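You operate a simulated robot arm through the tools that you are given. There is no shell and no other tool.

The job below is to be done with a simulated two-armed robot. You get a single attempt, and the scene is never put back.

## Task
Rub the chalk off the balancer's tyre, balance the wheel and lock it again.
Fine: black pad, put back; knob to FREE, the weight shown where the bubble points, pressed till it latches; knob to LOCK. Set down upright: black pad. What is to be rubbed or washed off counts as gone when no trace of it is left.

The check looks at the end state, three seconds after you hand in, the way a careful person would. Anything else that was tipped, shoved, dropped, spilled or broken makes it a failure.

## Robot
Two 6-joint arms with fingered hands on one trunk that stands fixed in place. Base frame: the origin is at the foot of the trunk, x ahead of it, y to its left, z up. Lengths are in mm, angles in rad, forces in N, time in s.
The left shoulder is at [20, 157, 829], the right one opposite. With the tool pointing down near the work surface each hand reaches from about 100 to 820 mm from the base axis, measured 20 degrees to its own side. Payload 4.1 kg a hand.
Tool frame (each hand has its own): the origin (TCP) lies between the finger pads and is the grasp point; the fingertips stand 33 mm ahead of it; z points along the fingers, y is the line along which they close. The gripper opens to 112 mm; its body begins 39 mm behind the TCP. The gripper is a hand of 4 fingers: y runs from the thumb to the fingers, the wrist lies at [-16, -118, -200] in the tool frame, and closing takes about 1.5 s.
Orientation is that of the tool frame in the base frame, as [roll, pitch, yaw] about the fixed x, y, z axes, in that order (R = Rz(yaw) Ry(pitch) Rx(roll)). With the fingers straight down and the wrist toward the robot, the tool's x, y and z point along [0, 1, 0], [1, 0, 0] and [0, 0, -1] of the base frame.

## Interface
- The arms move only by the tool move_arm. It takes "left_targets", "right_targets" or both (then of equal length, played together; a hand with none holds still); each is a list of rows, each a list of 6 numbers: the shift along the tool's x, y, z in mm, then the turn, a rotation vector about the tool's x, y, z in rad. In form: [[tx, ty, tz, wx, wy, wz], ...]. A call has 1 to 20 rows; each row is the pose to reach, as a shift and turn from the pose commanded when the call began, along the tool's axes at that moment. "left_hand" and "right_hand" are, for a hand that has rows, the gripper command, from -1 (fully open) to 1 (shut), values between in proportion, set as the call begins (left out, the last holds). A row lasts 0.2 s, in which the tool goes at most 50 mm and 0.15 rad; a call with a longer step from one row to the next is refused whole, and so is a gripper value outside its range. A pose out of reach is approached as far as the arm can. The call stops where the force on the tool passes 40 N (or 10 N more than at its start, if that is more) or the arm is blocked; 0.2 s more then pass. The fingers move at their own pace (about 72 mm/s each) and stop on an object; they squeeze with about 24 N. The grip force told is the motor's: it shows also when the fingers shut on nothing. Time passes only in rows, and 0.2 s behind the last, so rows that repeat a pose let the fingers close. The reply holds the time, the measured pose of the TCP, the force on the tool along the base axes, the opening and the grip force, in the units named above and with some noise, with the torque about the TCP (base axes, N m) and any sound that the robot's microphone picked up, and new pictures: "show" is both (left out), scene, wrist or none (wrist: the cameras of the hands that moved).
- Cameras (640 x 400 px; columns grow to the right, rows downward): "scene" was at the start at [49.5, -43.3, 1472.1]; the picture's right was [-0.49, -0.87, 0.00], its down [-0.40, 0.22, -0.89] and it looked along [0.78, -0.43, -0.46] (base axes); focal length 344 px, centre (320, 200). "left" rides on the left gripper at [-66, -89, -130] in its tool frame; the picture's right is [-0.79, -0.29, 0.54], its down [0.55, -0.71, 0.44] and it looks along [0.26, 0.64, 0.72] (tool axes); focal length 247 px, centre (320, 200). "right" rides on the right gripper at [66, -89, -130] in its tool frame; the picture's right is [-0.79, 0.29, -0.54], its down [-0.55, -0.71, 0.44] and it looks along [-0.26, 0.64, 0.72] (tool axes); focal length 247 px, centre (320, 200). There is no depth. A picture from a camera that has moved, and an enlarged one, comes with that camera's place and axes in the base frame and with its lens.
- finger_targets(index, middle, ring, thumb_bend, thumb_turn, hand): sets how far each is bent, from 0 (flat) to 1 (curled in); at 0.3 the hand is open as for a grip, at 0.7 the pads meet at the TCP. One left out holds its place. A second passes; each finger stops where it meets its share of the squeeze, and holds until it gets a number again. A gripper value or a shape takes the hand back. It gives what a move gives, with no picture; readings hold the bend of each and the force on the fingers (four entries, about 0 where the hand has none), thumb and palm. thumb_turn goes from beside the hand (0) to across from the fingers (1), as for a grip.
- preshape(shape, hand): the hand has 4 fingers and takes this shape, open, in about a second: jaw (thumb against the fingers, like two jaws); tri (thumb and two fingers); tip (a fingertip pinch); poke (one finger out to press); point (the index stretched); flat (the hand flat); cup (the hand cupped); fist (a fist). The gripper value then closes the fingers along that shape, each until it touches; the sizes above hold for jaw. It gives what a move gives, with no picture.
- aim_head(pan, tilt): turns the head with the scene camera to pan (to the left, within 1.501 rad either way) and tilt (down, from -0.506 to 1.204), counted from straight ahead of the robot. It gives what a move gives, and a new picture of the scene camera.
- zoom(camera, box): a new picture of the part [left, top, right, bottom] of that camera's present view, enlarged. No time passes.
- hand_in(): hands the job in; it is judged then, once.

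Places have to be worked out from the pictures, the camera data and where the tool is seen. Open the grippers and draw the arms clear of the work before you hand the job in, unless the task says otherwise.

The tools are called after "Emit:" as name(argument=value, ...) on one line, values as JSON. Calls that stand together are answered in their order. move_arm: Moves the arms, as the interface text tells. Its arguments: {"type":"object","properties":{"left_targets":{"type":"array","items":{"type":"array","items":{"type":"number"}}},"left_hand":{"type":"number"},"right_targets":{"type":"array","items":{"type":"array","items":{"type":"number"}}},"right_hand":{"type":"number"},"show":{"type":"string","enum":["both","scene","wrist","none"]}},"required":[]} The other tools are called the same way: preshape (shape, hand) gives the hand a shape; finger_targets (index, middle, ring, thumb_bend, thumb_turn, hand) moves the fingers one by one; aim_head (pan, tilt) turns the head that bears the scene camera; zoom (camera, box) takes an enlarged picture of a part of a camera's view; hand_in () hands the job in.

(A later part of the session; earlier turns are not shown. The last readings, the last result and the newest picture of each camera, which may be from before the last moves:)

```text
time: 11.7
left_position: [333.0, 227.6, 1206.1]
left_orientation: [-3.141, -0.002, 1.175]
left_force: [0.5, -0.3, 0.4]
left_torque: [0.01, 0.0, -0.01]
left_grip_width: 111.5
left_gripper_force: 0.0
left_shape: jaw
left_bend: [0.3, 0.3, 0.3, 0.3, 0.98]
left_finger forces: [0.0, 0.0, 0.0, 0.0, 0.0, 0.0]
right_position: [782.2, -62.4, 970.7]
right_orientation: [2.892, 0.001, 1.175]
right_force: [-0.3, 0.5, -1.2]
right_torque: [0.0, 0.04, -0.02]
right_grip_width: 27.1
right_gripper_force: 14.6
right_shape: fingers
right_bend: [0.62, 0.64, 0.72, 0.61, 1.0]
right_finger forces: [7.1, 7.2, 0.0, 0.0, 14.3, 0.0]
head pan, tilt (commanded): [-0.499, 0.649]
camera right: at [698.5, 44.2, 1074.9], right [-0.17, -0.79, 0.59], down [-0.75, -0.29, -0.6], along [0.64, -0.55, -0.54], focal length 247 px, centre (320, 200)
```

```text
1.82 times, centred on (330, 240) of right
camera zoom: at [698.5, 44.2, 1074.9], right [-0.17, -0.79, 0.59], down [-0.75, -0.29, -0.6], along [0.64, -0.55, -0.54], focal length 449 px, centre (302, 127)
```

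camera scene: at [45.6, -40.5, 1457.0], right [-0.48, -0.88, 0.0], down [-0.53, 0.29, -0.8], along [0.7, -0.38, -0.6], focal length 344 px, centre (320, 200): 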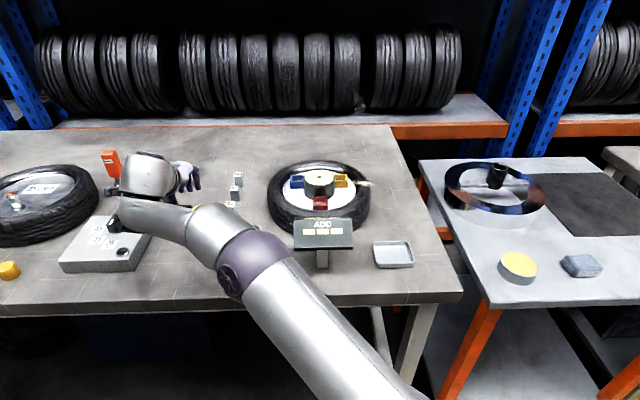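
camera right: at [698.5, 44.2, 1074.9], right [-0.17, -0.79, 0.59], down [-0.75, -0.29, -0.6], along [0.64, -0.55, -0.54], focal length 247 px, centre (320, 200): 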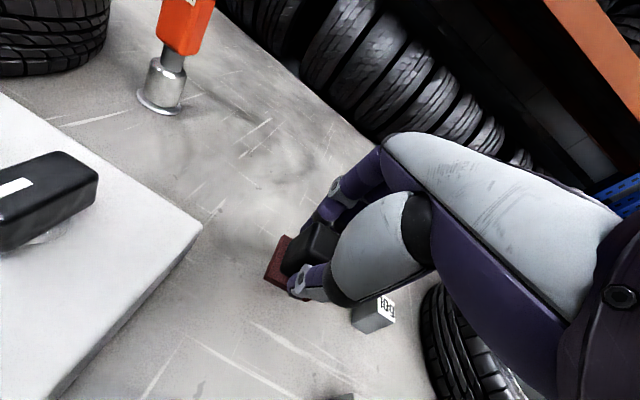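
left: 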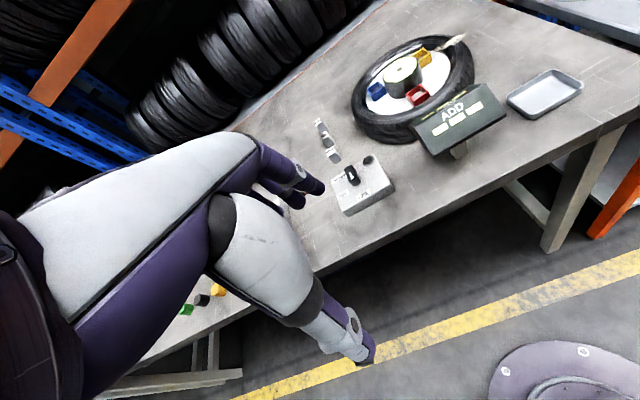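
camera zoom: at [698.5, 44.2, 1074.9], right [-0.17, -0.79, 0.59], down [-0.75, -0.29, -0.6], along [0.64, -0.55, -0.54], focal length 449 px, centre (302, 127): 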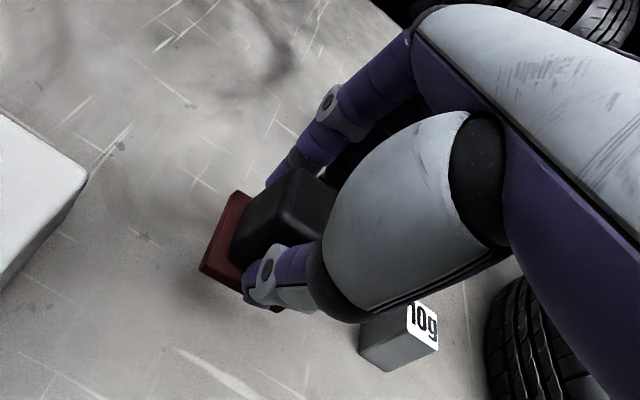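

The red plate is part of the pad (its rubbing face), and its face sits about 52 mm below the TCP. I'll carry it up and over toward the right side of the wheel, stopping high to measure the chalk.

Emit:
move_arm(right_targets=[[-21.3, -6.1, -30, 0, 0, 0], [-42.5, -12.2, -60, 0, 0, 0], [-63.8, -18.4, -90, 0, 0, 0], [-85.1, -24.5, -119.8, 0, 0, 0], [-128, -23.5, -119.5, 0, 0, 0], [-170.9, -22.5, -119.3, 0, 0, 0], [-213.8, -21.5, -119, 0, 0, 0], [-256.7, -20.6, -118.8, 0, 0, 0], [-299.6, -19.6, -118.5, 0, 0, 0], [-342.5, -18.6, -118.3, 0, 0, 0], [-385.4, -17.6, -118, 0, 0, 0], [-428.3, -16.7, -117.8, 0, 0, 0], [-471.2, -15.7, -117.5, 0, 0, 0]])

```text
time: 14.5
left_position: [333.7, 227.5, 1207.0]
left_orientation: [-3.141, 0.002, 1.176]
left_force: [0.6, 0.8, 0.1]
left_torque: [-0.04, -0.03, 0.01]
left_grip_width: 111.8
left_gripper_force: 0.0
left_shape: jaw
left_bend: [0.3, 0.3, 0.3, 0.3, 0.98]
left_finger forces: [0.0, 0.0, 0.0, 0.0, 0.0, 0.0]
right_position: [561.1, -482.1, 1084.2]
right_orientation: [2.889, -0.001, 1.176]
right_force: [-0.6, -0.2, -1.9]
right_torque: [-0.02, 0.0, 0.01]
right_grip_width: 26.9
right_gripper_force: 13.9
right_shape: fingers
right_bend: [0.62, 0.64, 0.72, 0.61, 1.0]
right_finger forces: [7.0, 6.8, 0.0, 0.0, 14.1, 0.0]
head pan, tilt (commanded): [-0.499, 0.649]
camera scene: at [46.0, -40.1, 1457.0], right [-0.48, -0.88, 0.0], down [-0.53, 0.29, -0.8], along [0.7, -0.38, -0.6], focal length 344 px, centre (320, 200)
camera right: at [477.6, -375.9, 1188.2], right [-0.17, -0.79, 0.59], down [-0.75, -0.29, -0.6], along [0.64, -0.55, -0.54], focal length 247 px, centre (320, 200)
```

scene: 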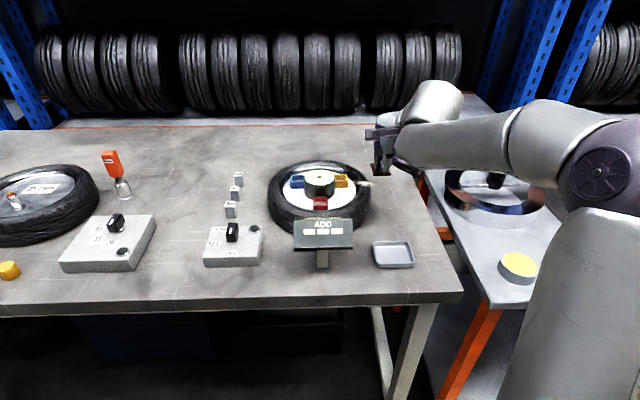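
right: 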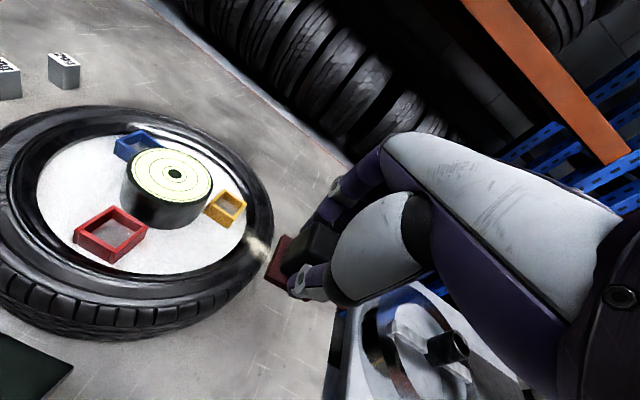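

The wheel and the chalk are in clear view. I'll zoom on the wheel and on the chalk for accurate positions.

Emit:
zoom(camera="right", box=[0, 90, 320, 350])

Emit:
zoom(camera="right", box=[200, 200, 330, 310])

Emit:
zoom(camera="scene", box=[260, 140, 400, 230])

```text
1.54 times, centred on (160, 220) of right
camera zoom: at [477.6, -375.9, 1188.2], right [-0.17, -0.79, 0.59], down [-0.75, -0.29, -0.6], along [0.64, -0.55, -0.54], focal length 380 px, centre (566, 169)
```

zoom: 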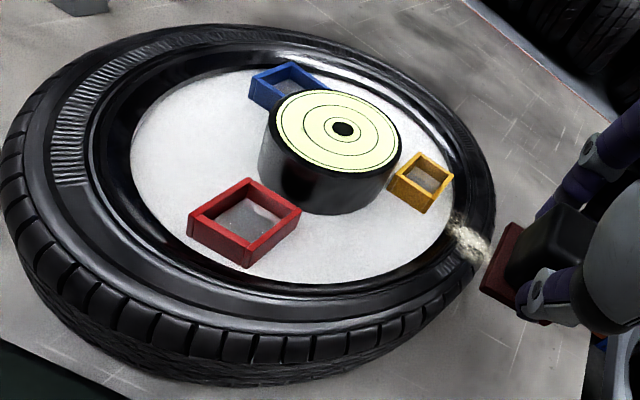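

```text
3.64 times, centred on (265, 255) of right
camera zoom: at [477.6, -375.9, 1188.2], right [-0.17, -0.79, 0.59], down [-0.75, -0.29, -0.6], along [0.64, -0.55, -0.54], focal length 898 px, centre (520, 0)
```

zoom: 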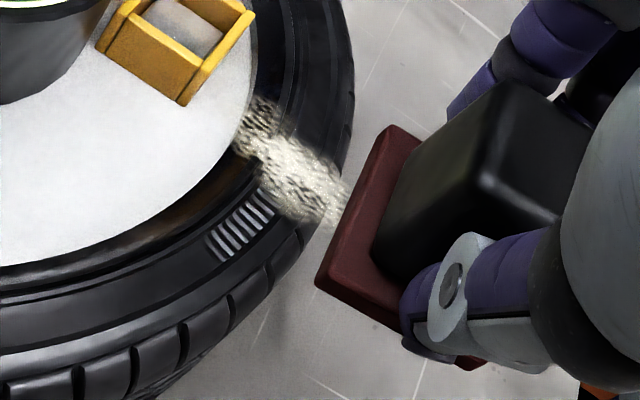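

```text
4.44 times, centred on (330, 185) of scene
camera zoom: at [46.0, -40.1, 1457.0], right [-0.48, -0.88, 0.0], down [-0.53, 0.29, -0.8], along [0.7, -0.38, -0.6], focal length 1528 px, centre (276, 267)
```

zoom: 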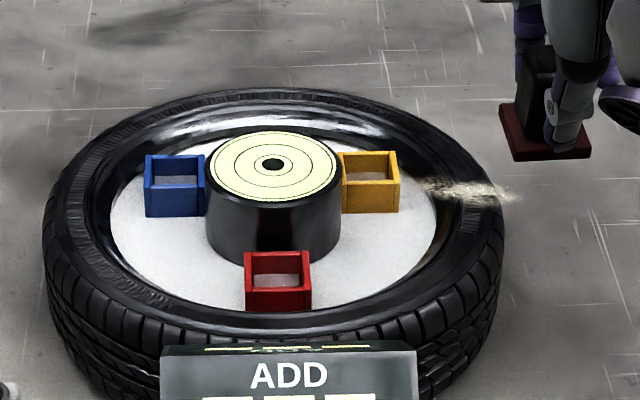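

Triangulation puts the hub top at (693,-390,972), red at about (628,-361), blue (746,-348), yellow (701,-461), and the chalk as a streak roughly from (655,-470) to (617,-515) at z≈955. I'll move the pad to hover over the chalk's middle.

Emit:
move_arm(right_targets=[[7, 17.4, 24.4, 0, 0, 0], [14, 34.7, 48.9, 0, 0, 0], [21, 52.1, 73.3, 0, 0, 0]])

Emit:
zoom(camera="right", box=[160, 150, 380, 350])

Emit:
zoom(camera="scene", box=[290, 120, 420, 220])

```text
time: 15.3
left_position: [332.1, 227.3, 1206.9]
left_orientation: [-3.141, 0.0, 1.175]
left_force: [-0.4, 0.8, -1.1]
left_torque: [-0.07, -0.03, 0.0]
left_grip_width: 111.8
left_gripper_force: 0.0
left_shape: jaw
left_bend: [0.3, 0.3, 0.3, 0.3, 0.98]
left_finger forces: [0.1, 0.0, 0.1, 0.0, 0.0, 0.0]
right_position: [635.8, -486.8, 1022.7]
right_orientation: [2.89, 0.001, 1.175]
right_force: [-0.3, -0.3, -1.4]
right_torque: [0.0, 0.0, -0.02]
right_grip_width: 26.6
right_gripper_force: 13.7
right_shape: fingers
right_bend: [0.62, 0.64, 0.72, 0.61, 1.0]
right_finger forces: [7.1, 6.9, 0.0, 0.0, 14.0, 0.1]
head pan, tilt (commanded): [-0.499, 0.649]
camera scene: at [45.4, -40.4, 1457.0], right [-0.48, -0.88, 0.0], down [-0.53, 0.29, -0.8], along [0.7, -0.38, -0.6], focal length 344 px, centre (320, 200)
camera right: at [550.6, -380.7, 1126.5], right [-0.17, -0.79, 0.59], down [-0.75, -0.29, -0.6], along [0.64, -0.55, -0.54], focal length 247 px, centre (320, 200)
```

scene: 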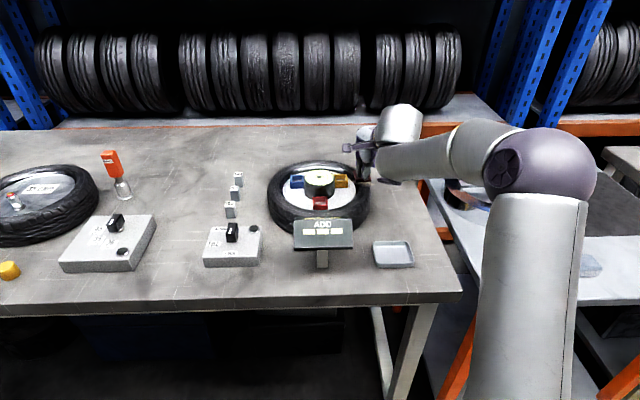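
right: 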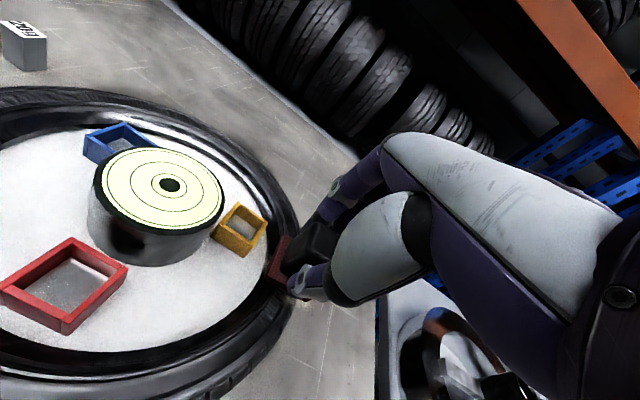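

```text
2.00 times, centred on (270, 250) of right
camera zoom: at [550.6, -380.7, 1126.5], right [-0.17, -0.79, 0.59], down [-0.75, -0.29, -0.6], along [0.64, -0.55, -0.54], focal length 494 px, centre (420, 100)
```

zoom: 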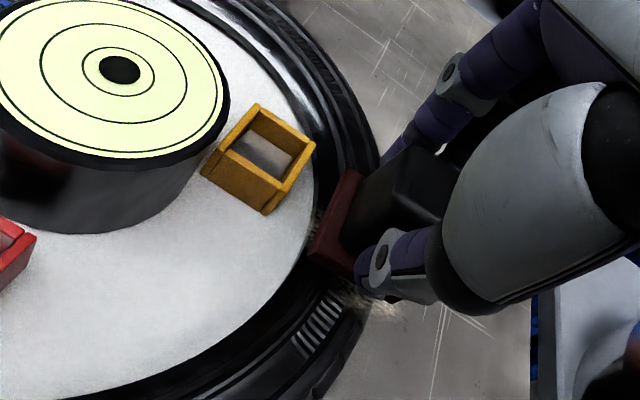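

```text
4.00 times, centred on (355, 170) of scene
camera zoom: at [45.4, -40.4, 1457.0], right [-0.48, -0.88, 0.0], down [-0.53, 0.29, -0.8], along [0.7, -0.38, -0.6], focal length 1375 px, centre (180, 320)
```

zoom: 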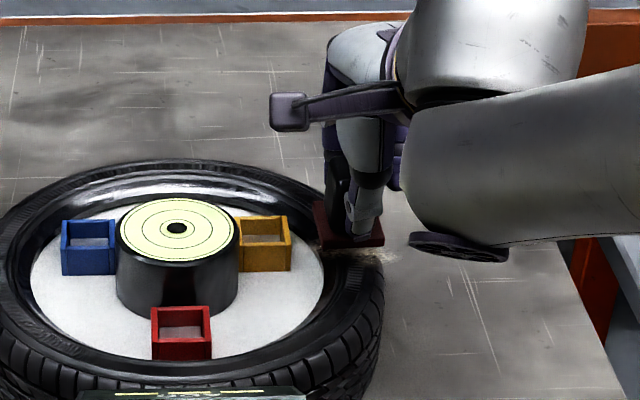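

The pad hovers over the streak. I'll descend gently in small steps, watching the force.

Emit:
move_arm(right_targets=[[0, -0.75, 2.9, 0, 0, 0], [0, -1.5, 5.8, 0, 0, 0], [0, -2.2, 8.7, 0, 0, 0]], show="none")

Emit:
zoom(camera="right", box=[200, 180, 340, 320])

```text
time: 16.1
left_position: [333.1, 226.7, 1205.8]
left_orientation: [3.141, 0.0, 1.175]
left_force: [1.4, -0.8, -0.2]
left_torque: [0.02, 0.0, -0.01]
left_grip_width: 111.6
left_gripper_force: 0.1
left_shape: jaw
left_bend: [0.3, 0.3, 0.3, 0.3, 0.98]
left_finger forces: [0.0, 0.1, 0.0, 0.1, 0.0, 0.0]
right_position: [632.8, -488.9, 1014.7]
right_orientation: [2.893, -0.003, 1.177]
right_force: [0.5, 0.0, -1.3]
right_torque: [-0.02, 0.04, -0.02]
right_grip_width: 26.6
right_gripper_force: 14.0
right_shape: fingers
right_bend: [0.62, 0.64, 0.72, 0.61, 1.0]
right_finger forces: [6.9, 6.9, 0.0, 0.0, 14.0, 0.0]
head pan, tilt (commanded): [-0.499, 0.649]
```

```text
2.86 times, centred on (270, 250) of right
camera zoom: at [548.3, -381.1, 1118.2], right [-0.17, -0.79, 0.59], down [-0.75, -0.29, -0.6], along [0.64, -0.55, -0.54], focal length 706 px, centre (463, 57)
```

zoom: 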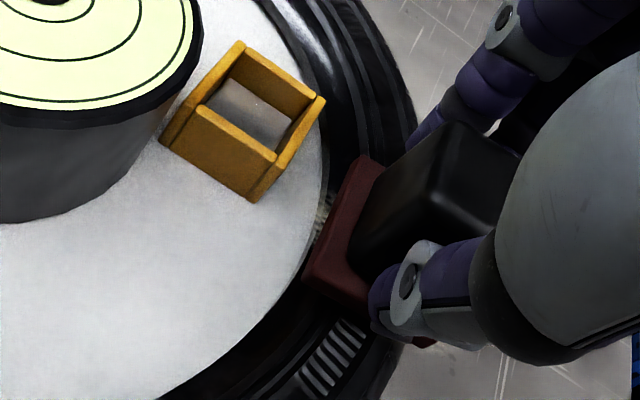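

No contact yet at TCP z≈1015. Down another few millimetres.

Emit:
move_arm(right_targets=[[0, -0.5, 1.9, 0, 0, 0], [0, -1, 3.9, 0, 0, 0], [0, -1.5, 5.8, 0, 0, 0]], show="none")

```text
time: 16.9
left_position: [333.0, 227.5, 1207.2]
left_orientation: [3.141, 0.0, 1.174]
left_force: [0.2, -0.4, 0.3]
left_torque: [0.0, 0.0, 0.01]
left_grip_width: 111.8
left_gripper_force: 0.1
left_shape: jaw
left_bend: [0.3, 0.3, 0.3, 0.3, 0.98]
left_finger forces: [0.0, 0.0, 0.0, 0.0, 0.0, 0.0]
right_position: [631.7, -487.0, 1008.5]
right_orientation: [2.89, 0.0, 1.176]
right_force: [0.3, 0.9, -1.4]
right_torque: [0.0, -0.01, 0.0]
right_grip_width: 26.5
right_gripper_force: 13.5
right_shape: fingers
right_bend: [0.62, 0.64, 0.72, 0.61, 1.0]
right_finger forces: [7.0, 7.0, 0.0, 0.0, 13.9, 0.0]
head pan, tilt (commanded): [-0.499, 0.649]
```

Still free at z≈1008. Two millimetres at a time now.

Emit:
move_arm(right_targets=[[0, -0.5, 1.9, 0, 0, 0], [0, -1, 3.9, 0, 0, 0]], show="wrist")

Emit:
zoom(camera="scene", box=[330, 150, 400, 210])

Emit:
zoom(camera="right", box=[230, 210, 330, 310])

```text
time: 17.5
left_position: [332.9, 228.4, 1206.9]
left_orientation: [-3.141, -0.001, 1.177]
left_force: [-1.2, -0.9, 0.0]
left_torque: [0.04, -0.01, 0.0]
left_grip_width: 111.4
left_gripper_force: 0.1
left_shape: jaw
left_bend: [0.3, 0.3, 0.3, 0.3, 0.98]
left_finger forces: [0.0, 0.1, 0.0, 0.0, 0.0, 0.0]
right_position: [631.1, -488.7, 1006.5]
right_orientation: [2.888, 0.0, 1.177]
right_force: [1.5, 0.6, 9.6]
right_torque: [-0.01, 0.06, 0.0]
right_grip_width: 26.8
right_gripper_force: 16.8
right_shape: fingers
right_bend: [0.62, 0.64, 0.72, 0.62, 1.0]
right_finger forces: [9.2, 8.9, 0.0, 0.1, 15.2, 0.0]
head pan, tilt (commanded): [-0.499, 0.649]
camera right: at [546.9, -381.2, 1109.6], right [-0.17, -0.79, 0.59], down [-0.75, -0.29, -0.6], along [0.64, -0.55, -0.54], focal length 247 px, centre (320, 200)
```

right: 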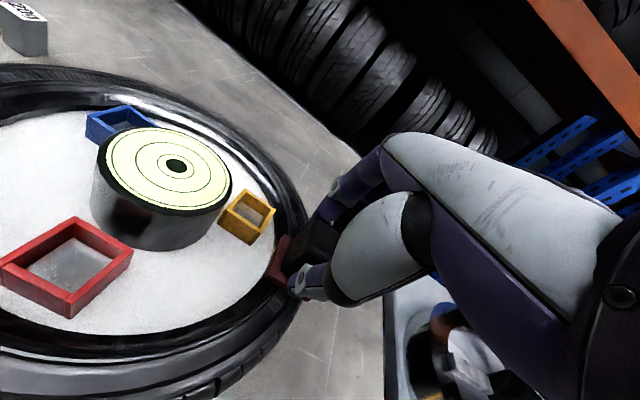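

```text
6.67 times, centred on (365, 180) of scene
camera zoom: at [45.6, -40.2, 1457.0], right [-0.48, -0.88, 0.0], down [-0.53, 0.29, -0.8], along [0.7, -0.38, -0.6], focal length 2291 px, centre (20, 333)
```

zoom: 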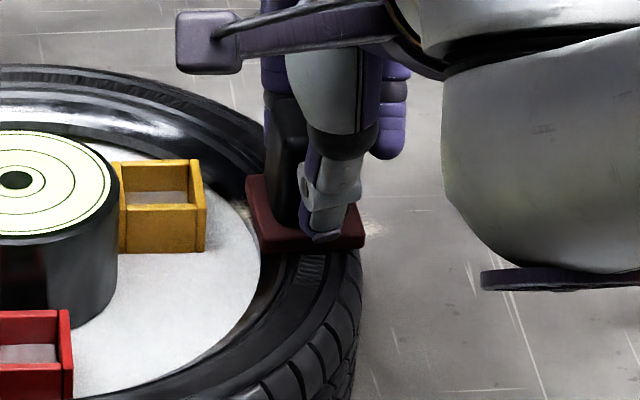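

```text
4.00 times, centred on (280, 260) of right
camera zoom: at [546.9, -381.2, 1109.6], right [-0.17, -0.79, 0.59], down [-0.75, -0.29, -0.6], along [0.64, -0.55, -0.54], focal length 988 px, centre (480, -40)
```

zoom: 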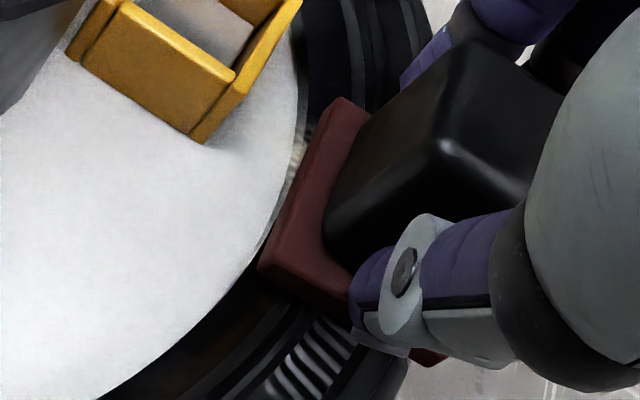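

Contact at TCP z≈1006.5 with about 10 N. I'll rub back and forth along the streak direction, staying on the tyre crown.

Emit:
move_arm(right_targets=[[-7.6, -2.4, -0.6, 0, 0, 0], [-15.2, -4.9, -1.3, 0, 0, 0], [-7.6, -2.4, -0.6, 0, 0, 0], [0, 0, 0, 0, 0, 0], [7.6, 2.4, 0.6, 0, 0, 0], [15.2, 4.9, 1.3, 0, 0, 0], [7.6, 2.4, 0.6, 0, 0, 0], [0, 0, 0, 0, 0, 0], [-7.6, -2.4, -0.6, 0, 0, 0], [-15.2, -4.9, -1.3, 0, 0, 0], [-7.6, -2.4, -0.6, 0, 0, 0], [0, 0, 0, 0, 0, 0], [7.6, 2.4, 0.6, 0, 0, 0], [15.2, 4.9, 1.3, 0, 0, 0]], show="wrist")

Emit:
zoom(camera="scene", box=[330, 150, 400, 210])

Emit:
zoom(camera="right", box=[230, 210, 330, 310])

```text
time: 20.5
left_position: [333.0, 227.1, 1206.9]
left_orientation: [-3.141, 0.0, 1.175]
left_force: [0.7, -1.0, 0.0]
left_torque: [-0.02, -0.05, 0.0]
left_grip_width: 111.5
left_gripper_force: 0.1
left_shape: jaw
left_bend: [0.3, 0.3, 0.3, 0.3, 0.98]
left_finger forces: [0.0, 0.0, 0.0, 0.0, 0.0, 0.1]
right_position: [640.6, -476.8, 1003.5]
right_orientation: [2.892, 0.0, 1.174]
right_force: [-2.0, -5.1, 6.1]
right_torque: [-0.13, 0.27, 0.07]
right_grip_width: 27.1
right_gripper_force: 17.2
right_shape: fingers
right_bend: [0.63, 0.62, 0.72, 0.62, 1.0]
right_finger forces: [6.1, 9.5, 0.0, 0.0, 18.0, 0.0]
head pan, tilt (commanded): [-0.499, 0.649]
camera right: at [556.4, -370.0, 1107.3], right [-0.17, -0.79, 0.59], down [-0.75, -0.29, -0.6], along [0.64, -0.55, -0.54], focal length 247 px, centre (320, 200)
```

right: 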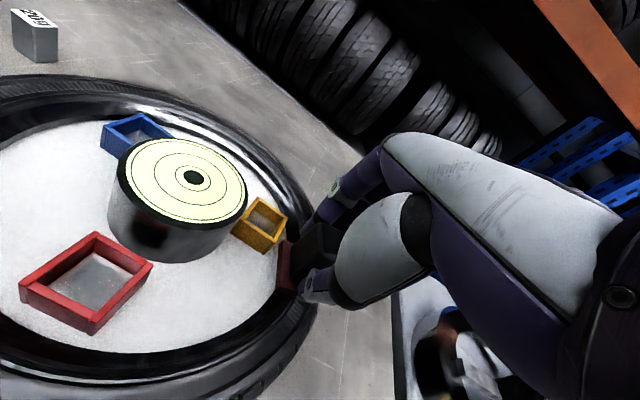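

```text
6.67 times, centred on (365, 180) of scene
camera zoom: at [45.4, -40.6, 1457.0], right [-0.48, -0.88, 0.0], down [-0.53, 0.29, -0.8], along [0.7, -0.38, -0.6], focal length 2291 px, centre (20, 333)
```

zoom: 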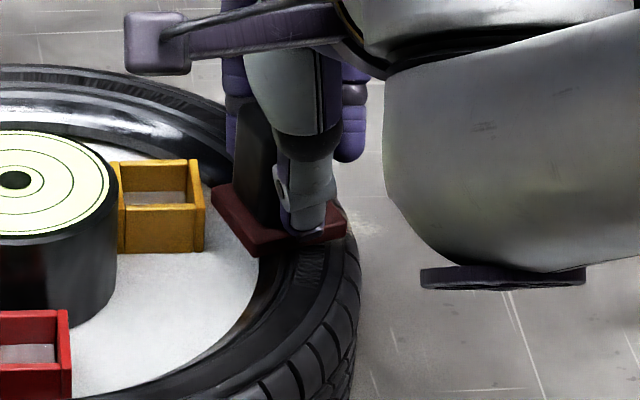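

```text
4.00 times, centred on (280, 260) of right
camera zoom: at [556.4, -370.0, 1107.3], right [-0.17, -0.79, 0.59], down [-0.75, -0.29, -0.6], along [0.64, -0.55, -0.54], focal length 988 px, centre (480, -40)
```

zoom: 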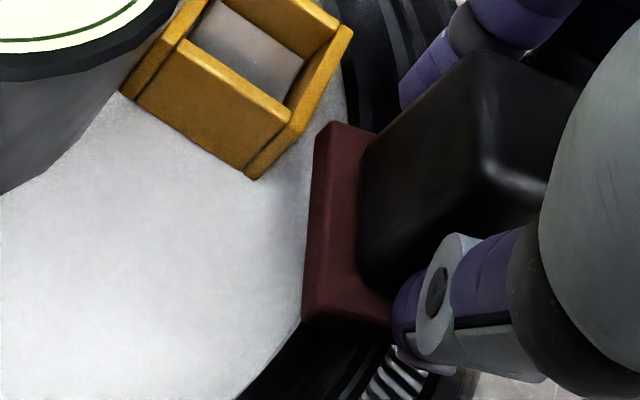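

The pad twisted a little in the grip, but it is held. I'll lift clear and look at what is left of the chalk.

Emit:
move_arm(right_targets=[[0, 3, -12, 0, 0, 0], [0, 6.2, -24.2, 0, 0, 0], [0, 12, -48, 0, 0, 0], [-30, 12, -60, 0, 0, 0]], show="wrist")

Emit:
zoom(camera="scene", box=[320, 150, 400, 220])

Emit:
zoom(camera="right", box=[210, 190, 350, 330])

```text
time: 21.5
left_position: [334.2, 227.7, 1206.2]
left_orientation: [-3.141, 0.0, 1.176]
left_force: [0.3, -0.2, -0.4]
left_torque: [0.0, 0.0, 0.0]
left_grip_width: 111.7
left_gripper_force: 0.1
left_shape: jaw
left_bend: [0.3, 0.3, 0.3, 0.3, 0.98]
left_finger forces: [0.0, 0.0, 0.1, 0.0, 0.0, 0.1]
right_position: [626.7, -500.4, 1066.2]
right_orientation: [2.891, 0.001, 1.176]
right_force: [0.8, 0.0, -1.9]
right_torque: [-0.03, 0.01, 0.0]
right_grip_width: 27.0
right_gripper_force: 14.3
right_shape: fingers
right_bend: [0.63, 0.64, 0.72, 0.61, 1.0]
right_finger forces: [7.8, 6.7, 0.0, 0.0, 14.3, 0.1]
head pan, tilt (commanded): [-0.499, 0.649]
camera right: at [540.6, -394.1, 1169.2], right [-0.17, -0.79, 0.59], down [-0.75, -0.29, -0.6], along [0.64, -0.55, -0.54], focal length 247 px, centre (320, 200)
```

right: 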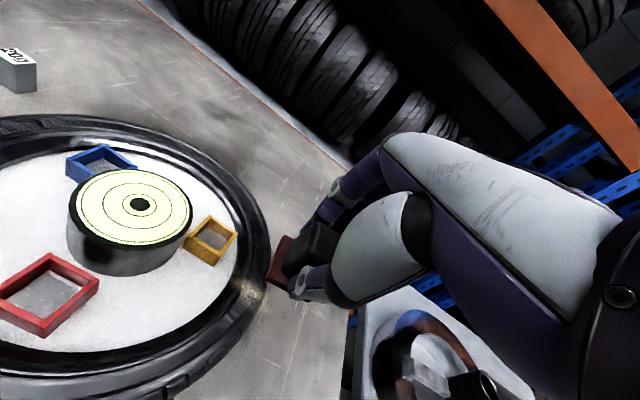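

```text
5.71 times, centred on (360, 185) of scene
camera zoom: at [46.0, -40.4, 1456.9], right [-0.48, -0.88, 0.0], down [-0.53, 0.29, -0.8], along [0.7, -0.38, -0.6], focal length 1964 px, centre (91, 286)
```

zoom: 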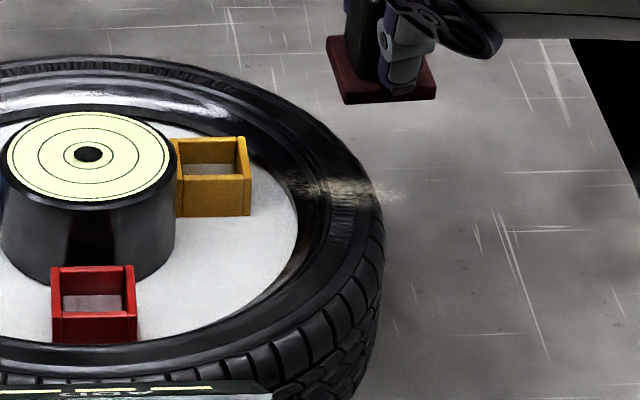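

```text
2.86 times, centred on (280, 260) of right
camera zoom: at [540.6, -394.1, 1169.2], right [-0.17, -0.79, 0.59], down [-0.75, -0.29, -0.6], along [0.64, -0.55, -0.54], focal length 706 px, centre (434, 29)
```

zoom: 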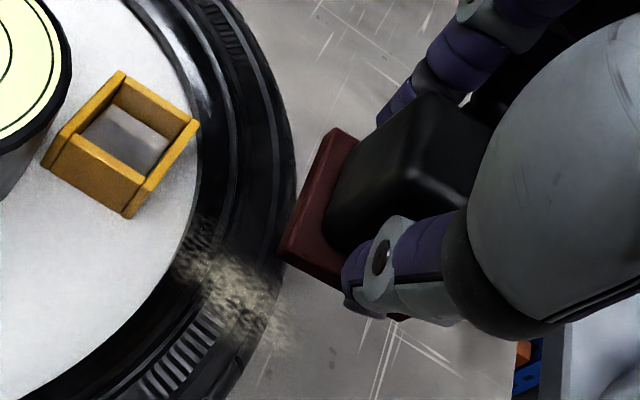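

The chalk has faded evenly along its whole length, so the rubbing works. I'll go back down and rub more strokes, a touch firmer.

Emit:
move_arm(right_targets=[[7.4, -7, 23.4, 0, 0, 0], [14.8, -13.9, 46.7, 0, 0, 0], [14.8, -16.9, 58.7, 0, 0, 0], [14.8, -17.1, 59.7, 0, 0, 0], [7.2, -19.5, 59.1, 0, 0, 0], [-0.4, -22, 58.4, 0, 0, 0], [7.2, -19.5, 59.1, 0, 0, 0], [14.8, -17.1, 59.7, 0, 0, 0], [22.4, -14.7, 60.3, 0, 0, 0], [30, -12.2, 61, 0, 0, 0], [22.4, -14.7, 60.3, 0, 0, 0], [14.8, -17.1, 59.7, 0, 0, 0], [7.2, -19.5, 59.1, 0, 0, 0], [-0.4, -22, 58.4, 0, 0, 0], [7.2, -19.5, 59.1, 0, 0, 0], [14.8, -17.1, 59.7, 0, 0, 0], [22.4, -14.7, 60.3, 0, 0, 0], [30, -12.2, 61, 0, 0, 0], [22.4, -14.7, 60.3, 0, 0, 0], [14.8, -17.1, 59.7, 0, 0, 0]], show="none")

```text
time: 25.7
left_position: [332.7, 227.0, 1206.7]
left_orientation: [3.14, -0.001, 1.174]
left_force: [0.8, 0.2, -0.5]
left_torque: [0.02, 0.02, 0.0]
left_grip_width: 111.6
left_gripper_force: 0.2
left_shape: jaw
left_bend: [0.3, 0.3, 0.3, 0.3, 0.98]
left_finger forces: [0.0, 0.0, 0.0, 0.1, 0.0, 0.0]
right_position: [632.4, -486.0, 1002.5]
right_orientation: [2.89, -0.001, 1.178]
right_force: [4.5, 0.5, 7.9]
right_torque: [0.05, -0.07, 0.03]
right_grip_width: 27.2
right_gripper_force: 15.4
right_shape: fingers
right_bend: [0.61, 0.63, 0.72, 0.63, 1.0]
right_finger forces: [9.8, 7.8, 0.0, 0.1, 13.2, 0.0]
head pan, tilt (commanded): [-0.499, 0.649]
```

Force is about 8 N and the pad has slid slightly in the grip, which is acceptable. More strokes at the same depth.

Emit:
move_arm(right_targets=[[-7.6, -2.4, -0.6, 0, 0, 0], [-15.2, -4.9, -1.3, 0, 0, 0], [-7.6, -2.4, -0.6, 0, 0, 0], [0, 0, 0, 0, 0, 0], [7.6, 2.4, 0.6, 0, 0, 0], [15.2, 4.9, 1.3, 0, 0, 0], [7.6, 2.4, 0.6, 0, 0, 0], [0, 0, 0, 0, 0, 0], [-7.6, -2.4, -0.6, 0, 0, 0], [-15.2, -4.9, -1.3, 0, 0, 0], [-7.6, -2.4, -0.6, 0, 0, 0], [0, 0, 0, 0, 0, 0], [7.6, 2.4, 0.6, 0, 0, 0], [15.2, 4.9, 1.3, 0, 0, 0], [7.6, 2.4, 0.6, 0, 0, 0], [0, 0, 0, 0, 0, 0], [0, 6.2, -24.2, 0, 0, 0], [-14.8, 16.9, -58.7, 0, 0, 0]], show="wrist")

Emit:
zoom(camera="scene", box=[320, 150, 400, 220])

Emit:
zoom(camera="right", box=[210, 190, 350, 330])

```text
time: 29.5
left_position: [334.0, 226.7, 1206.7]
left_orientation: [-3.141, -0.002, 1.176]
left_force: [1.3, -0.2, 0.3]
left_torque: [-0.01, 0.01, 0.01]
left_grip_width: 111.6
left_gripper_force: 0.0
left_shape: jaw
left_bend: [0.3, 0.3, 0.3, 0.3, 0.98]
left_finger forces: [0.0, 0.1, 0.0, 0.0, 0.1, 0.0]
right_position: [627.1, -501.1, 1061.5]
right_orientation: [2.892, 0.0, 1.175]
right_force: [-0.1, 0.1, -0.5]
right_torque: [0.01, -0.01, 0.05]
right_grip_width: 27.2
right_gripper_force: 13.7
right_shape: fingers
right_bend: [0.62, 0.64, 0.72, 0.62, 1.0]
right_finger forces: [7.3, 6.6, 0.0, 0.1, 14.0, 0.1]
head pan, tilt (commanded): [-0.499, 0.649]
camera right: at [542.9, -394.5, 1165.5], right [-0.17, -0.79, 0.59], down [-0.75, -0.29, -0.6], along [0.64, -0.55, -0.54], focal length 247 px, centre (320, 200)
```

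right: 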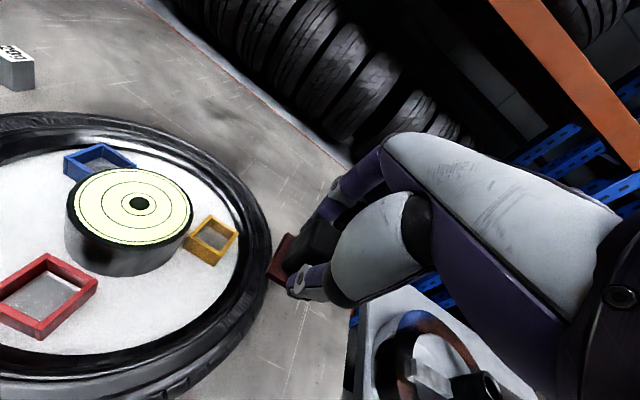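

```text
5.71 times, centred on (360, 185) of scene
camera zoom: at [46.0, -40.6, 1456.9], right [-0.48, -0.88, 0.0], down [-0.53, 0.29, -0.8], along [0.7, -0.38, -0.6], focal length 1964 px, centre (91, 286)
```

zoom: 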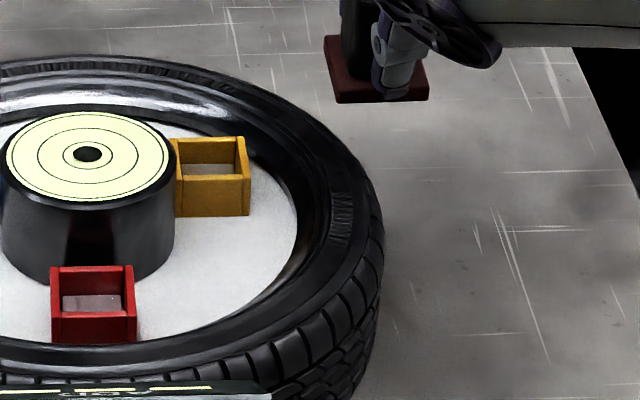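

```text
2.86 times, centred on (280, 260) of right
camera zoom: at [542.9, -394.5, 1165.5], right [-0.17, -0.79, 0.59], down [-0.75, -0.29, -0.6], along [0.64, -0.55, -0.54], focal length 706 px, centre (434, 29)
```

zoom: 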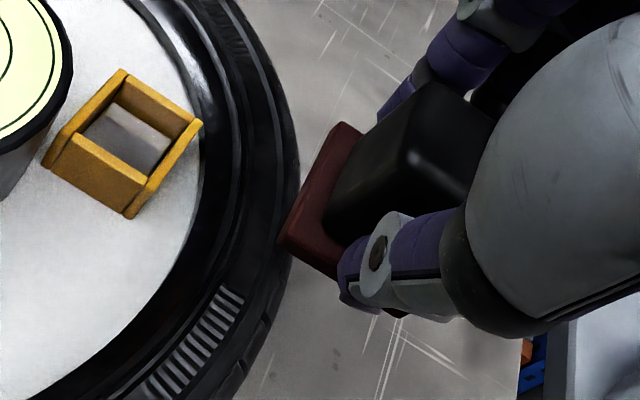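

The chalk appears gone. A tighter zoom to make sure no trace is left.

Emit:
zoom(camera="right", box=[235, 240, 295, 320])

Emit:
zoom(camera="scene", box=[350, 165, 386, 195])

```text
5.00 times, centred on (265, 280) of right
camera zoom: at [542.9, -394.5, 1165.5], right [-0.17, -0.79, 0.59], down [-0.75, -0.29, -0.6], along [0.64, -0.55, -0.54], focal length 1235 px, centre (595, -200)
```

zoom: 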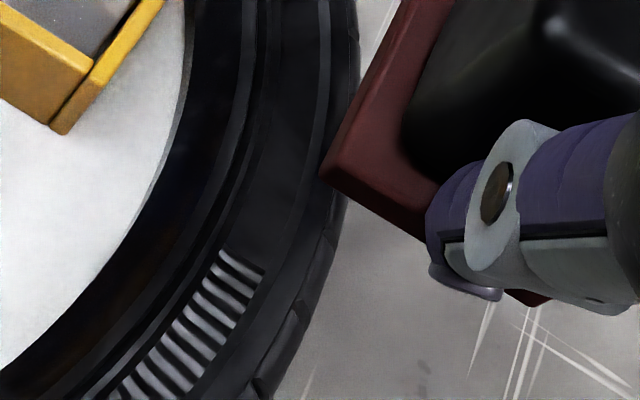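

```text
13.33 times, centred on (368, 180) of scene
camera zoom: at [46.0, -40.6, 1456.9], right [-0.48, -0.88, 0.0], down [-0.53, 0.29, -0.8], along [0.7, -0.38, -0.6], focal length 4582 px, centre (-320, 467)
```

zoom: 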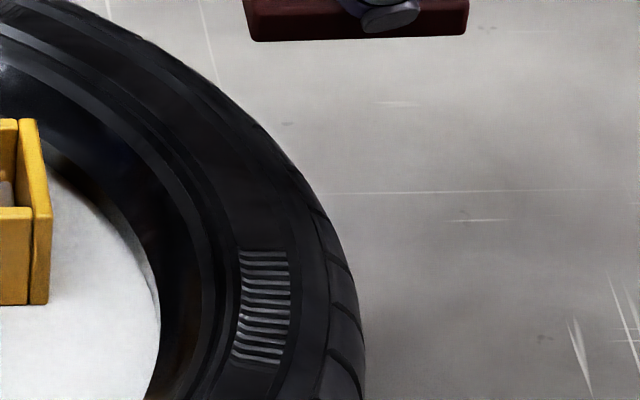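

No trace visible. For margin I'll give one more pass with slightly wider coverage before returning the pad.

Emit:
move_arm(right_targets=[[7.4, -7, 23.4, 0, 0, 0], [14.8, -13.9, 46.7, 0, 0, 0], [14.8, -16.9, 58.7, 0, 0, 0], [5.6, -14.7, 59.3, 0, 0, 0], [-3.9, -17.8, 58.5, 0, 0, 0], [5.6, -14.7, 59.3, 0, 0, 0], [13.2, -12.3, 59.9, 0, 0, 0], [20.8, -9.9, 60.5, 0, 0, 0], [28.4, -7.4, 61.2, 0, 0, 0], [31.6, -16.6, 58.8, 0, 0, 0], [24, -19.1, 58.1, 0, 0, 0], [16.4, -21.5, 57.5, 0, 0, 0], [8.8, -23.9, 56.9, 0, 0, 0], [-0.7, -27, 56.1, 0, 0, 0], [8.8, -23.9, 56.9, 0, 0, 0], [14.8, -16.9, 58.7, 0, 0, 0], [14.8, -10.7, 34.5, 0, 0, 0], [0, 0, 0, 0, 0, 0], [0, 0, 0, 0, 0, 0]], show="wrist")

Emit:
zoom(camera="right", box=[210, 190, 350, 330])

Emit:
zoom(camera="scene", box=[320, 130, 420, 220])

```text
time: 33.5
left_position: [332.8, 227.5, 1206.5]
left_orientation: [3.141, 0.0, 1.174]
left_force: [-0.3, 0.5, -0.4]
left_torque: [0.02, -0.07, 0.0]
left_grip_width: 111.7
left_gripper_force: 0.0
left_shape: jaw
left_bend: [0.3, 0.3, 0.3, 0.3, 0.98]
left_finger forces: [0.0, 0.0, 0.0, 0.0, 0.1, 0.0]
right_position: [626.9, -500.4, 1061.7]
right_orientation: [2.892, 0.001, 1.177]
right_force: [-0.4, -1.2, -0.7]
right_torque: [0.04, 0.0, -0.03]
right_grip_width: 26.9
right_gripper_force: 13.8
right_shape: fingers
right_bend: [0.63, 0.65, 0.72, 0.61, 1.0]
right_finger forces: [7.2, 6.2, 0.1, 0.1, 13.7, 0.0]
head pan, tilt (commanded): [-0.499, 0.649]
camera right: at [542.2, -395.0, 1165.3], right [-0.17, -0.79, 0.59], down [-0.75, -0.29, -0.6], along [0.64, -0.55, -0.54], focal length 247 px, centre (320, 200)
```

right: 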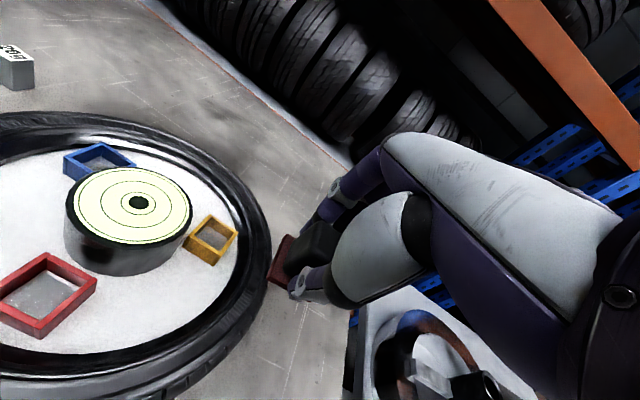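

```text
2.86 times, centred on (280, 260) of right
camera zoom: at [542.2, -395.0, 1165.3], right [-0.17, -0.79, 0.59], down [-0.75, -0.29, -0.6], along [0.64, -0.55, -0.54], focal length 706 px, centre (434, 29)
```

zoom: 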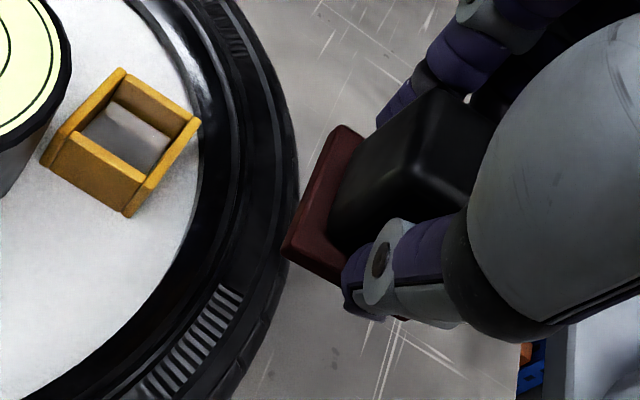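

```text
4.44 times, centred on (370, 175) of scene
camera zoom: at [45.9, -40.5, 1456.9], right [-0.48, -0.88, 0.0], down [-0.53, 0.29, -0.8], along [0.7, -0.38, -0.6], focal length 1528 px, centre (98, 311)
```

zoom: 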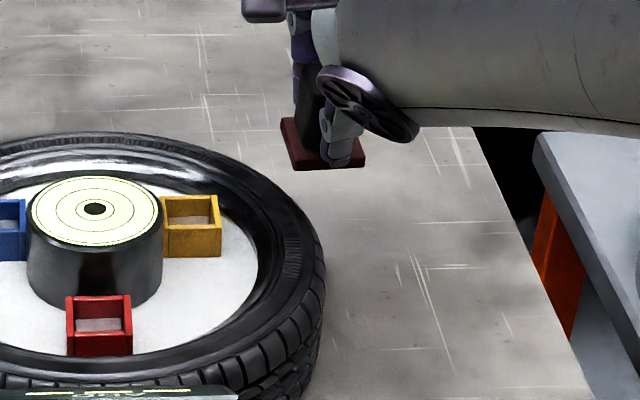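

The tyre is clean and the pad sits in the hand as before. I'll carry it back along the same route to just above its original spot.

Emit:
move_arm(right_targets=[[0, 5, -19.4, 0, 0, 0], [42.2, -3.7, -21.3, 0, 0, 0], [84.4, -12.3, -23.2, 0, 0, 0], [126.6, -21, -25, 0, 0, 0], [168.8, -29.6, -26.9, 0, 0, 0], [211.1, -38.3, -28.8, 0, 0, 0], [253.3, -46.9, -30.7, 0, 0, 0], [295.5, -55.6, -32.5, 0, 0, 0], [337.7, -64.2, -34.4, 0, 0, 0], [379.9, -72.9, -36.3, 0, 0, 0], [401.2, -66.8, -6.3, 0, 0, 0], [422.5, -60.7, 23.6, 0, 0, 0], [443.7, -54.5, 53.6, 0, 0, 0], [465, -48.4, 83.5, 0, 0, 0], [465, -51.5, 95.6, 0, 0, 0], [465, -54.6, 107.7, 0, 0, 0], [465, -54.6, 107.7, 0, 0, 0]], show="wrist")

Emit:
zoom(camera="right", box=[210, 190, 350, 330])

```text
time: 37.1
left_position: [332.6, 227.1, 1205.6]
left_orientation: [-3.141, 0.002, 1.176]
left_force: [-1.0, 0.6, -0.1]
left_torque: [0.0, -0.02, 0.01]
left_grip_width: 111.7
left_gripper_force: 0.1
left_shape: jaw
left_bend: [0.3, 0.3, 0.3, 0.3, 0.98]
left_finger forces: [0.0, 0.1, 0.0, 0.1, 0.0, 0.0]
right_position: [783.1, -62.6, 945.8]
right_orientation: [2.89, 0.0, 1.176]
right_force: [0.1, -0.6, -0.9]
right_torque: [-0.01, 0.0, 0.0]
right_grip_width: 26.9
right_gripper_force: 13.5
right_shape: fingers
right_bend: [0.63, 0.65, 0.72, 0.61, 1.0]
right_finger forces: [7.1, 6.2, 0.0, 0.0, 13.4, 0.0]
head pan, tilt (commanded): [-0.499, 0.649]
camera right: at [698.3, 44.0, 1050.3], right [-0.17, -0.79, 0.59], down [-0.75, -0.29, -0.6], along [0.64, -0.55, -0.54], focal length 247 px, centre (320, 200)
```

right: 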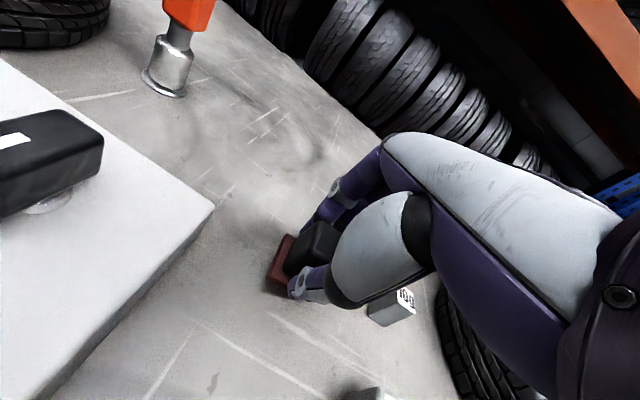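

```text
2.86 times, centred on (280, 260) of right
camera zoom: at [698.3, 44.0, 1050.3], right [-0.17, -0.79, 0.59], down [-0.75, -0.29, -0.6], along [0.64, -0.55, -0.54], focal length 706 px, centre (434, 29)
```

zoom: 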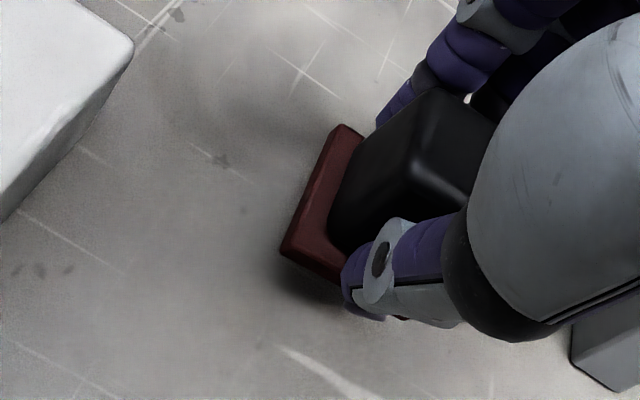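

The pad is about 14 mm over its old place. Lowering 10 mm, then feeling for the table.

Emit:
move_arm(right_targets=[[0, -0.8, 3.2, 0, 0, 0], [0, -1.6, 6.4, 0, 0, 0], [0, -2.5, 9.7, 0, 0, 0]], show="none")

Emit:
move_arm(right_targets=[[0, -0.25, 1, 0, 0, 0], [0, -0.5, 1.9, 0, 0, 0], [0, -0.5, 1.9, 0, 0, 0]], show="none")

```text
time: 37.9
left_position: [333.6, 226.5, 1206.6]
left_orientation: [-3.141, 0.002, 1.174]
left_force: [0.0, 0.0, 0.2]
left_torque: [0.04, 0.03, 0.0]
left_grip_width: 111.8
left_gripper_force: 0.2
left_shape: jaw
left_bend: [0.3, 0.3, 0.3, 0.3, 0.98]
left_finger forces: [0.0, 0.0, 0.1, 0.0, 0.0, 0.0]
right_position: [783.0, -63.3, 935.9]
right_orientation: [2.888, 0.001, 1.174]
right_force: [-0.1, 0.7, -1.7]
right_torque: [-0.02, 0.02, -0.01]
right_grip_width: 26.7
right_gripper_force: 13.2
right_shape: fingers
right_bend: [0.63, 0.65, 0.72, 0.61, 1.0]
right_finger forces: [7.0, 6.1, 0.0, 0.0, 13.4, 0.0]
head pan, tilt (commanded): [-0.499, 0.649]
```

```text
time: 38.7
left_position: [332.3, 227.3, 1206.7]
left_orientation: [-3.141, 0.0, 1.173]
left_force: [-0.8, 0.3, -0.3]
left_torque: [-0.01, 0.01, 0.0]
left_grip_width: 111.7
left_gripper_force: 0.2
left_shape: jaw
left_bend: [0.3, 0.3, 0.3, 0.3, 0.98]
left_finger forces: [0.0, 0.1, 0.0, 0.1, 0.1, 0.0]
right_position: [782.9, -62.5, 933.0]
right_orientation: [2.889, 0.001, 1.175]
right_force: [0.3, 0.1, -1.1]
right_torque: [0.04, 0.0, -0.01]
right_grip_width: 26.8
right_gripper_force: 13.7
right_shape: fingers
right_bend: [0.63, 0.65, 0.72, 0.61, 1.0]
right_finger forces: [7.0, 6.3, 0.0, 0.1, 13.3, 0.0]
head pan, tilt (commanded): [-0.499, 0.649]
```

Still free at z≈933. Another 2 mm at a time.

Emit:
move_arm(right_targets=[[0, -0.25, 1, 0, 0, 0], [0, -0.5, 1.9, 0, 0, 0], [0, -0.5, 1.9, 0, 0, 0]], show="none")

```text
time: 39.5
left_position: [332.7, 227.4, 1207.4]
left_orientation: [-3.141, -0.001, 1.174]
left_force: [-0.6, 1.3, -0.4]
left_torque: [-0.02, -0.01, 0.01]
left_grip_width: 111.7
left_gripper_force: 0.0
left_shape: jaw
left_bend: [0.3, 0.3, 0.3, 0.3, 0.98]
left_finger forces: [0.0, 0.0, 0.0, 0.0, 0.0, 0.1]
right_position: [783.4, -62.2, 931.0]
right_orientation: [2.888, 0.0, 1.176]
right_force: [-0.5, 0.2, -1.6]
right_torque: [0.0, 0.0, 0.03]
right_grip_width: 26.7
right_gripper_force: 13.4
right_shape: fingers
right_bend: [0.63, 0.65, 0.72, 0.61, 1.0]
right_finger forces: [6.9, 6.1, 0.1, 0.0, 13.5, 0.1]
head pan, tilt (commanded): [-0.499, 0.649]
```

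No contact yet, since the pad slid up a few millimetres in the grip. Continuing down.

Emit:
move_arm(right_targets=[[0, -0.25, 1, 0, 0, 0], [0, -0.5, 1.9, 0, 0, 0], [0, -0.5, 1.9, 0, 0, 0]], show="none")

Emit:
zoom(camera="right", box=[240, 210, 340, 320])

```text
time: 40.3
left_position: [333.5, 226.3, 1206.4]
left_orientation: [-3.141, 0.0, 1.174]
left_force: [0.4, -0.9, -0.9]
left_torque: [0.0, -0.02, 0.0]
left_grip_width: 111.9
left_gripper_force: 0.1
left_shape: jaw
left_bend: [0.3, 0.3, 0.3, 0.3, 0.98]
left_finger forces: [0.0, 0.0, 0.0, 0.0, 0.0, 0.0]
right_position: [783.0, -63.4, 930.1]
right_orientation: [2.889, -0.001, 1.178]
right_force: [-0.7, 0.3, -2.2]
right_torque: [0.0, -0.01, 0.01]
right_grip_width: 26.6
right_gripper_force: 13.2
right_shape: fingers
right_bend: [0.63, 0.65, 0.72, 0.61, 1.0]
right_finger forces: [7.0, 6.1, 0.0, 0.0, 13.4, 0.0]
head pan, tilt (commanded): [-0.499, 0.649]
```

```text
3.64 times, centred on (290, 265) of right
camera zoom: at [698.5, 44.0, 1034.1], right [-0.17, -0.79, 0.59], down [-0.75, -0.29, -0.6], along [0.64, -0.55, -0.54], focal length 898 px, centre (429, -36)
```

zoom: 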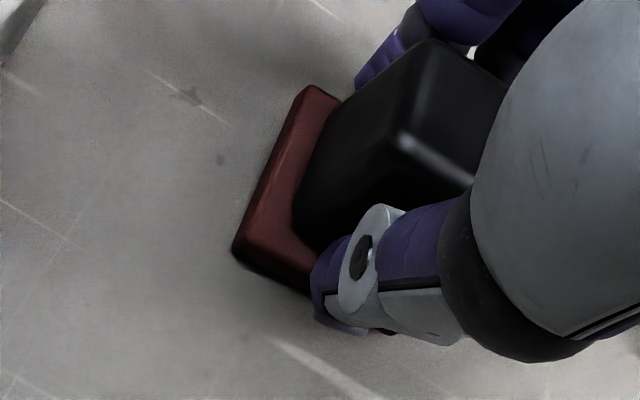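

The pad is very near the table now. Two more millimetres.

Emit:
move_arm(right_targets=[[0, -0.25, 1, 0, 0, 0], [0, -0.5, 1.9, 0, 0, 0], [0, -0.5, 1.9, 0, 0, 0]], show="none")

```text
time: 41.1
left_position: [333.0, 226.8, 1205.4]
left_orientation: [3.14, -0.001, 1.175]
left_force: [1.0, -0.1, 0.7]
left_torque: [-0.02, 0.03, 0.02]
left_grip_width: 111.7
left_gripper_force: 0.1
left_shape: jaw
left_bend: [0.3, 0.3, 0.3, 0.3, 0.98]
left_finger forces: [0.0, 0.0, 0.0, 0.0, 0.0, 0.1]
right_position: [781.6, -63.9, 928.3]
right_orientation: [2.89, -0.002, 1.177]
right_force: [0.6, 0.3, 0.5]
right_torque: [0.04, -0.02, -0.02]
right_grip_width: 26.7
right_gripper_force: 13.9
right_shape: fingers
right_bend: [0.63, 0.65, 0.72, 0.61, 1.0]
right_finger forces: [7.5, 6.4, 0.0, 0.0, 13.6, 0.0]
head pan, tilt (commanded): [-0.499, 0.649]
```

Light contact is felt (force rose from about -1.6 to +0.5 N). One more millimetre to seat it, then I'll check.

Emit:
move_arm(right_targets=[[0, -0.15, 0.6, 0, 0, 0], [0, -0.3, 1.2, 0, 0, 0], [0, -0.3, 1.2, 0, 0, 0]], show="none")

Emit:
zoom(camera="right", box=[240, 210, 340, 320])

```text
time: 41.9
left_position: [332.2, 227.0, 1206.8]
left_orientation: [-3.142, -0.001, 1.176]
left_force: [-1.1, -0.2, -0.2]
left_torque: [0.0, 0.03, 0.0]
left_grip_width: 111.5
left_gripper_force: 0.1
left_shape: jaw
left_bend: [0.3, 0.3, 0.3, 0.3, 0.98]
left_finger forces: [0.0, 0.0, 0.0, 0.0, 0.0, 0.0]
right_position: [781.3, -63.5, 927.9]
right_orientation: [2.889, 0.0, 1.177]
right_force: [0.4, 0.8, 6.9]
right_torque: [0.04, 0.08, -0.03]
right_grip_width: 27.0
right_gripper_force: 14.8
right_shape: fingers
right_bend: [0.63, 0.65, 0.72, 0.62, 1.0]
right_finger forces: [7.8, 7.6, 0.1, 0.0, 14.9, 0.0]
head pan, tilt (commanded): [-0.499, 0.649]
```

```text
3.64 times, centred on (290, 265) of right
camera zoom: at [697.1, 43.3, 1031.4], right [-0.17, -0.79, 0.59], down [-0.75, -0.29, -0.6], along [0.64, -0.55, -0.54], focal length 898 px, centre (429, -36)
```

zoom: 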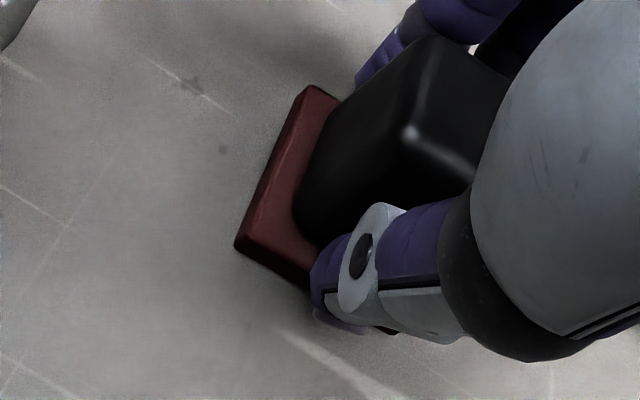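

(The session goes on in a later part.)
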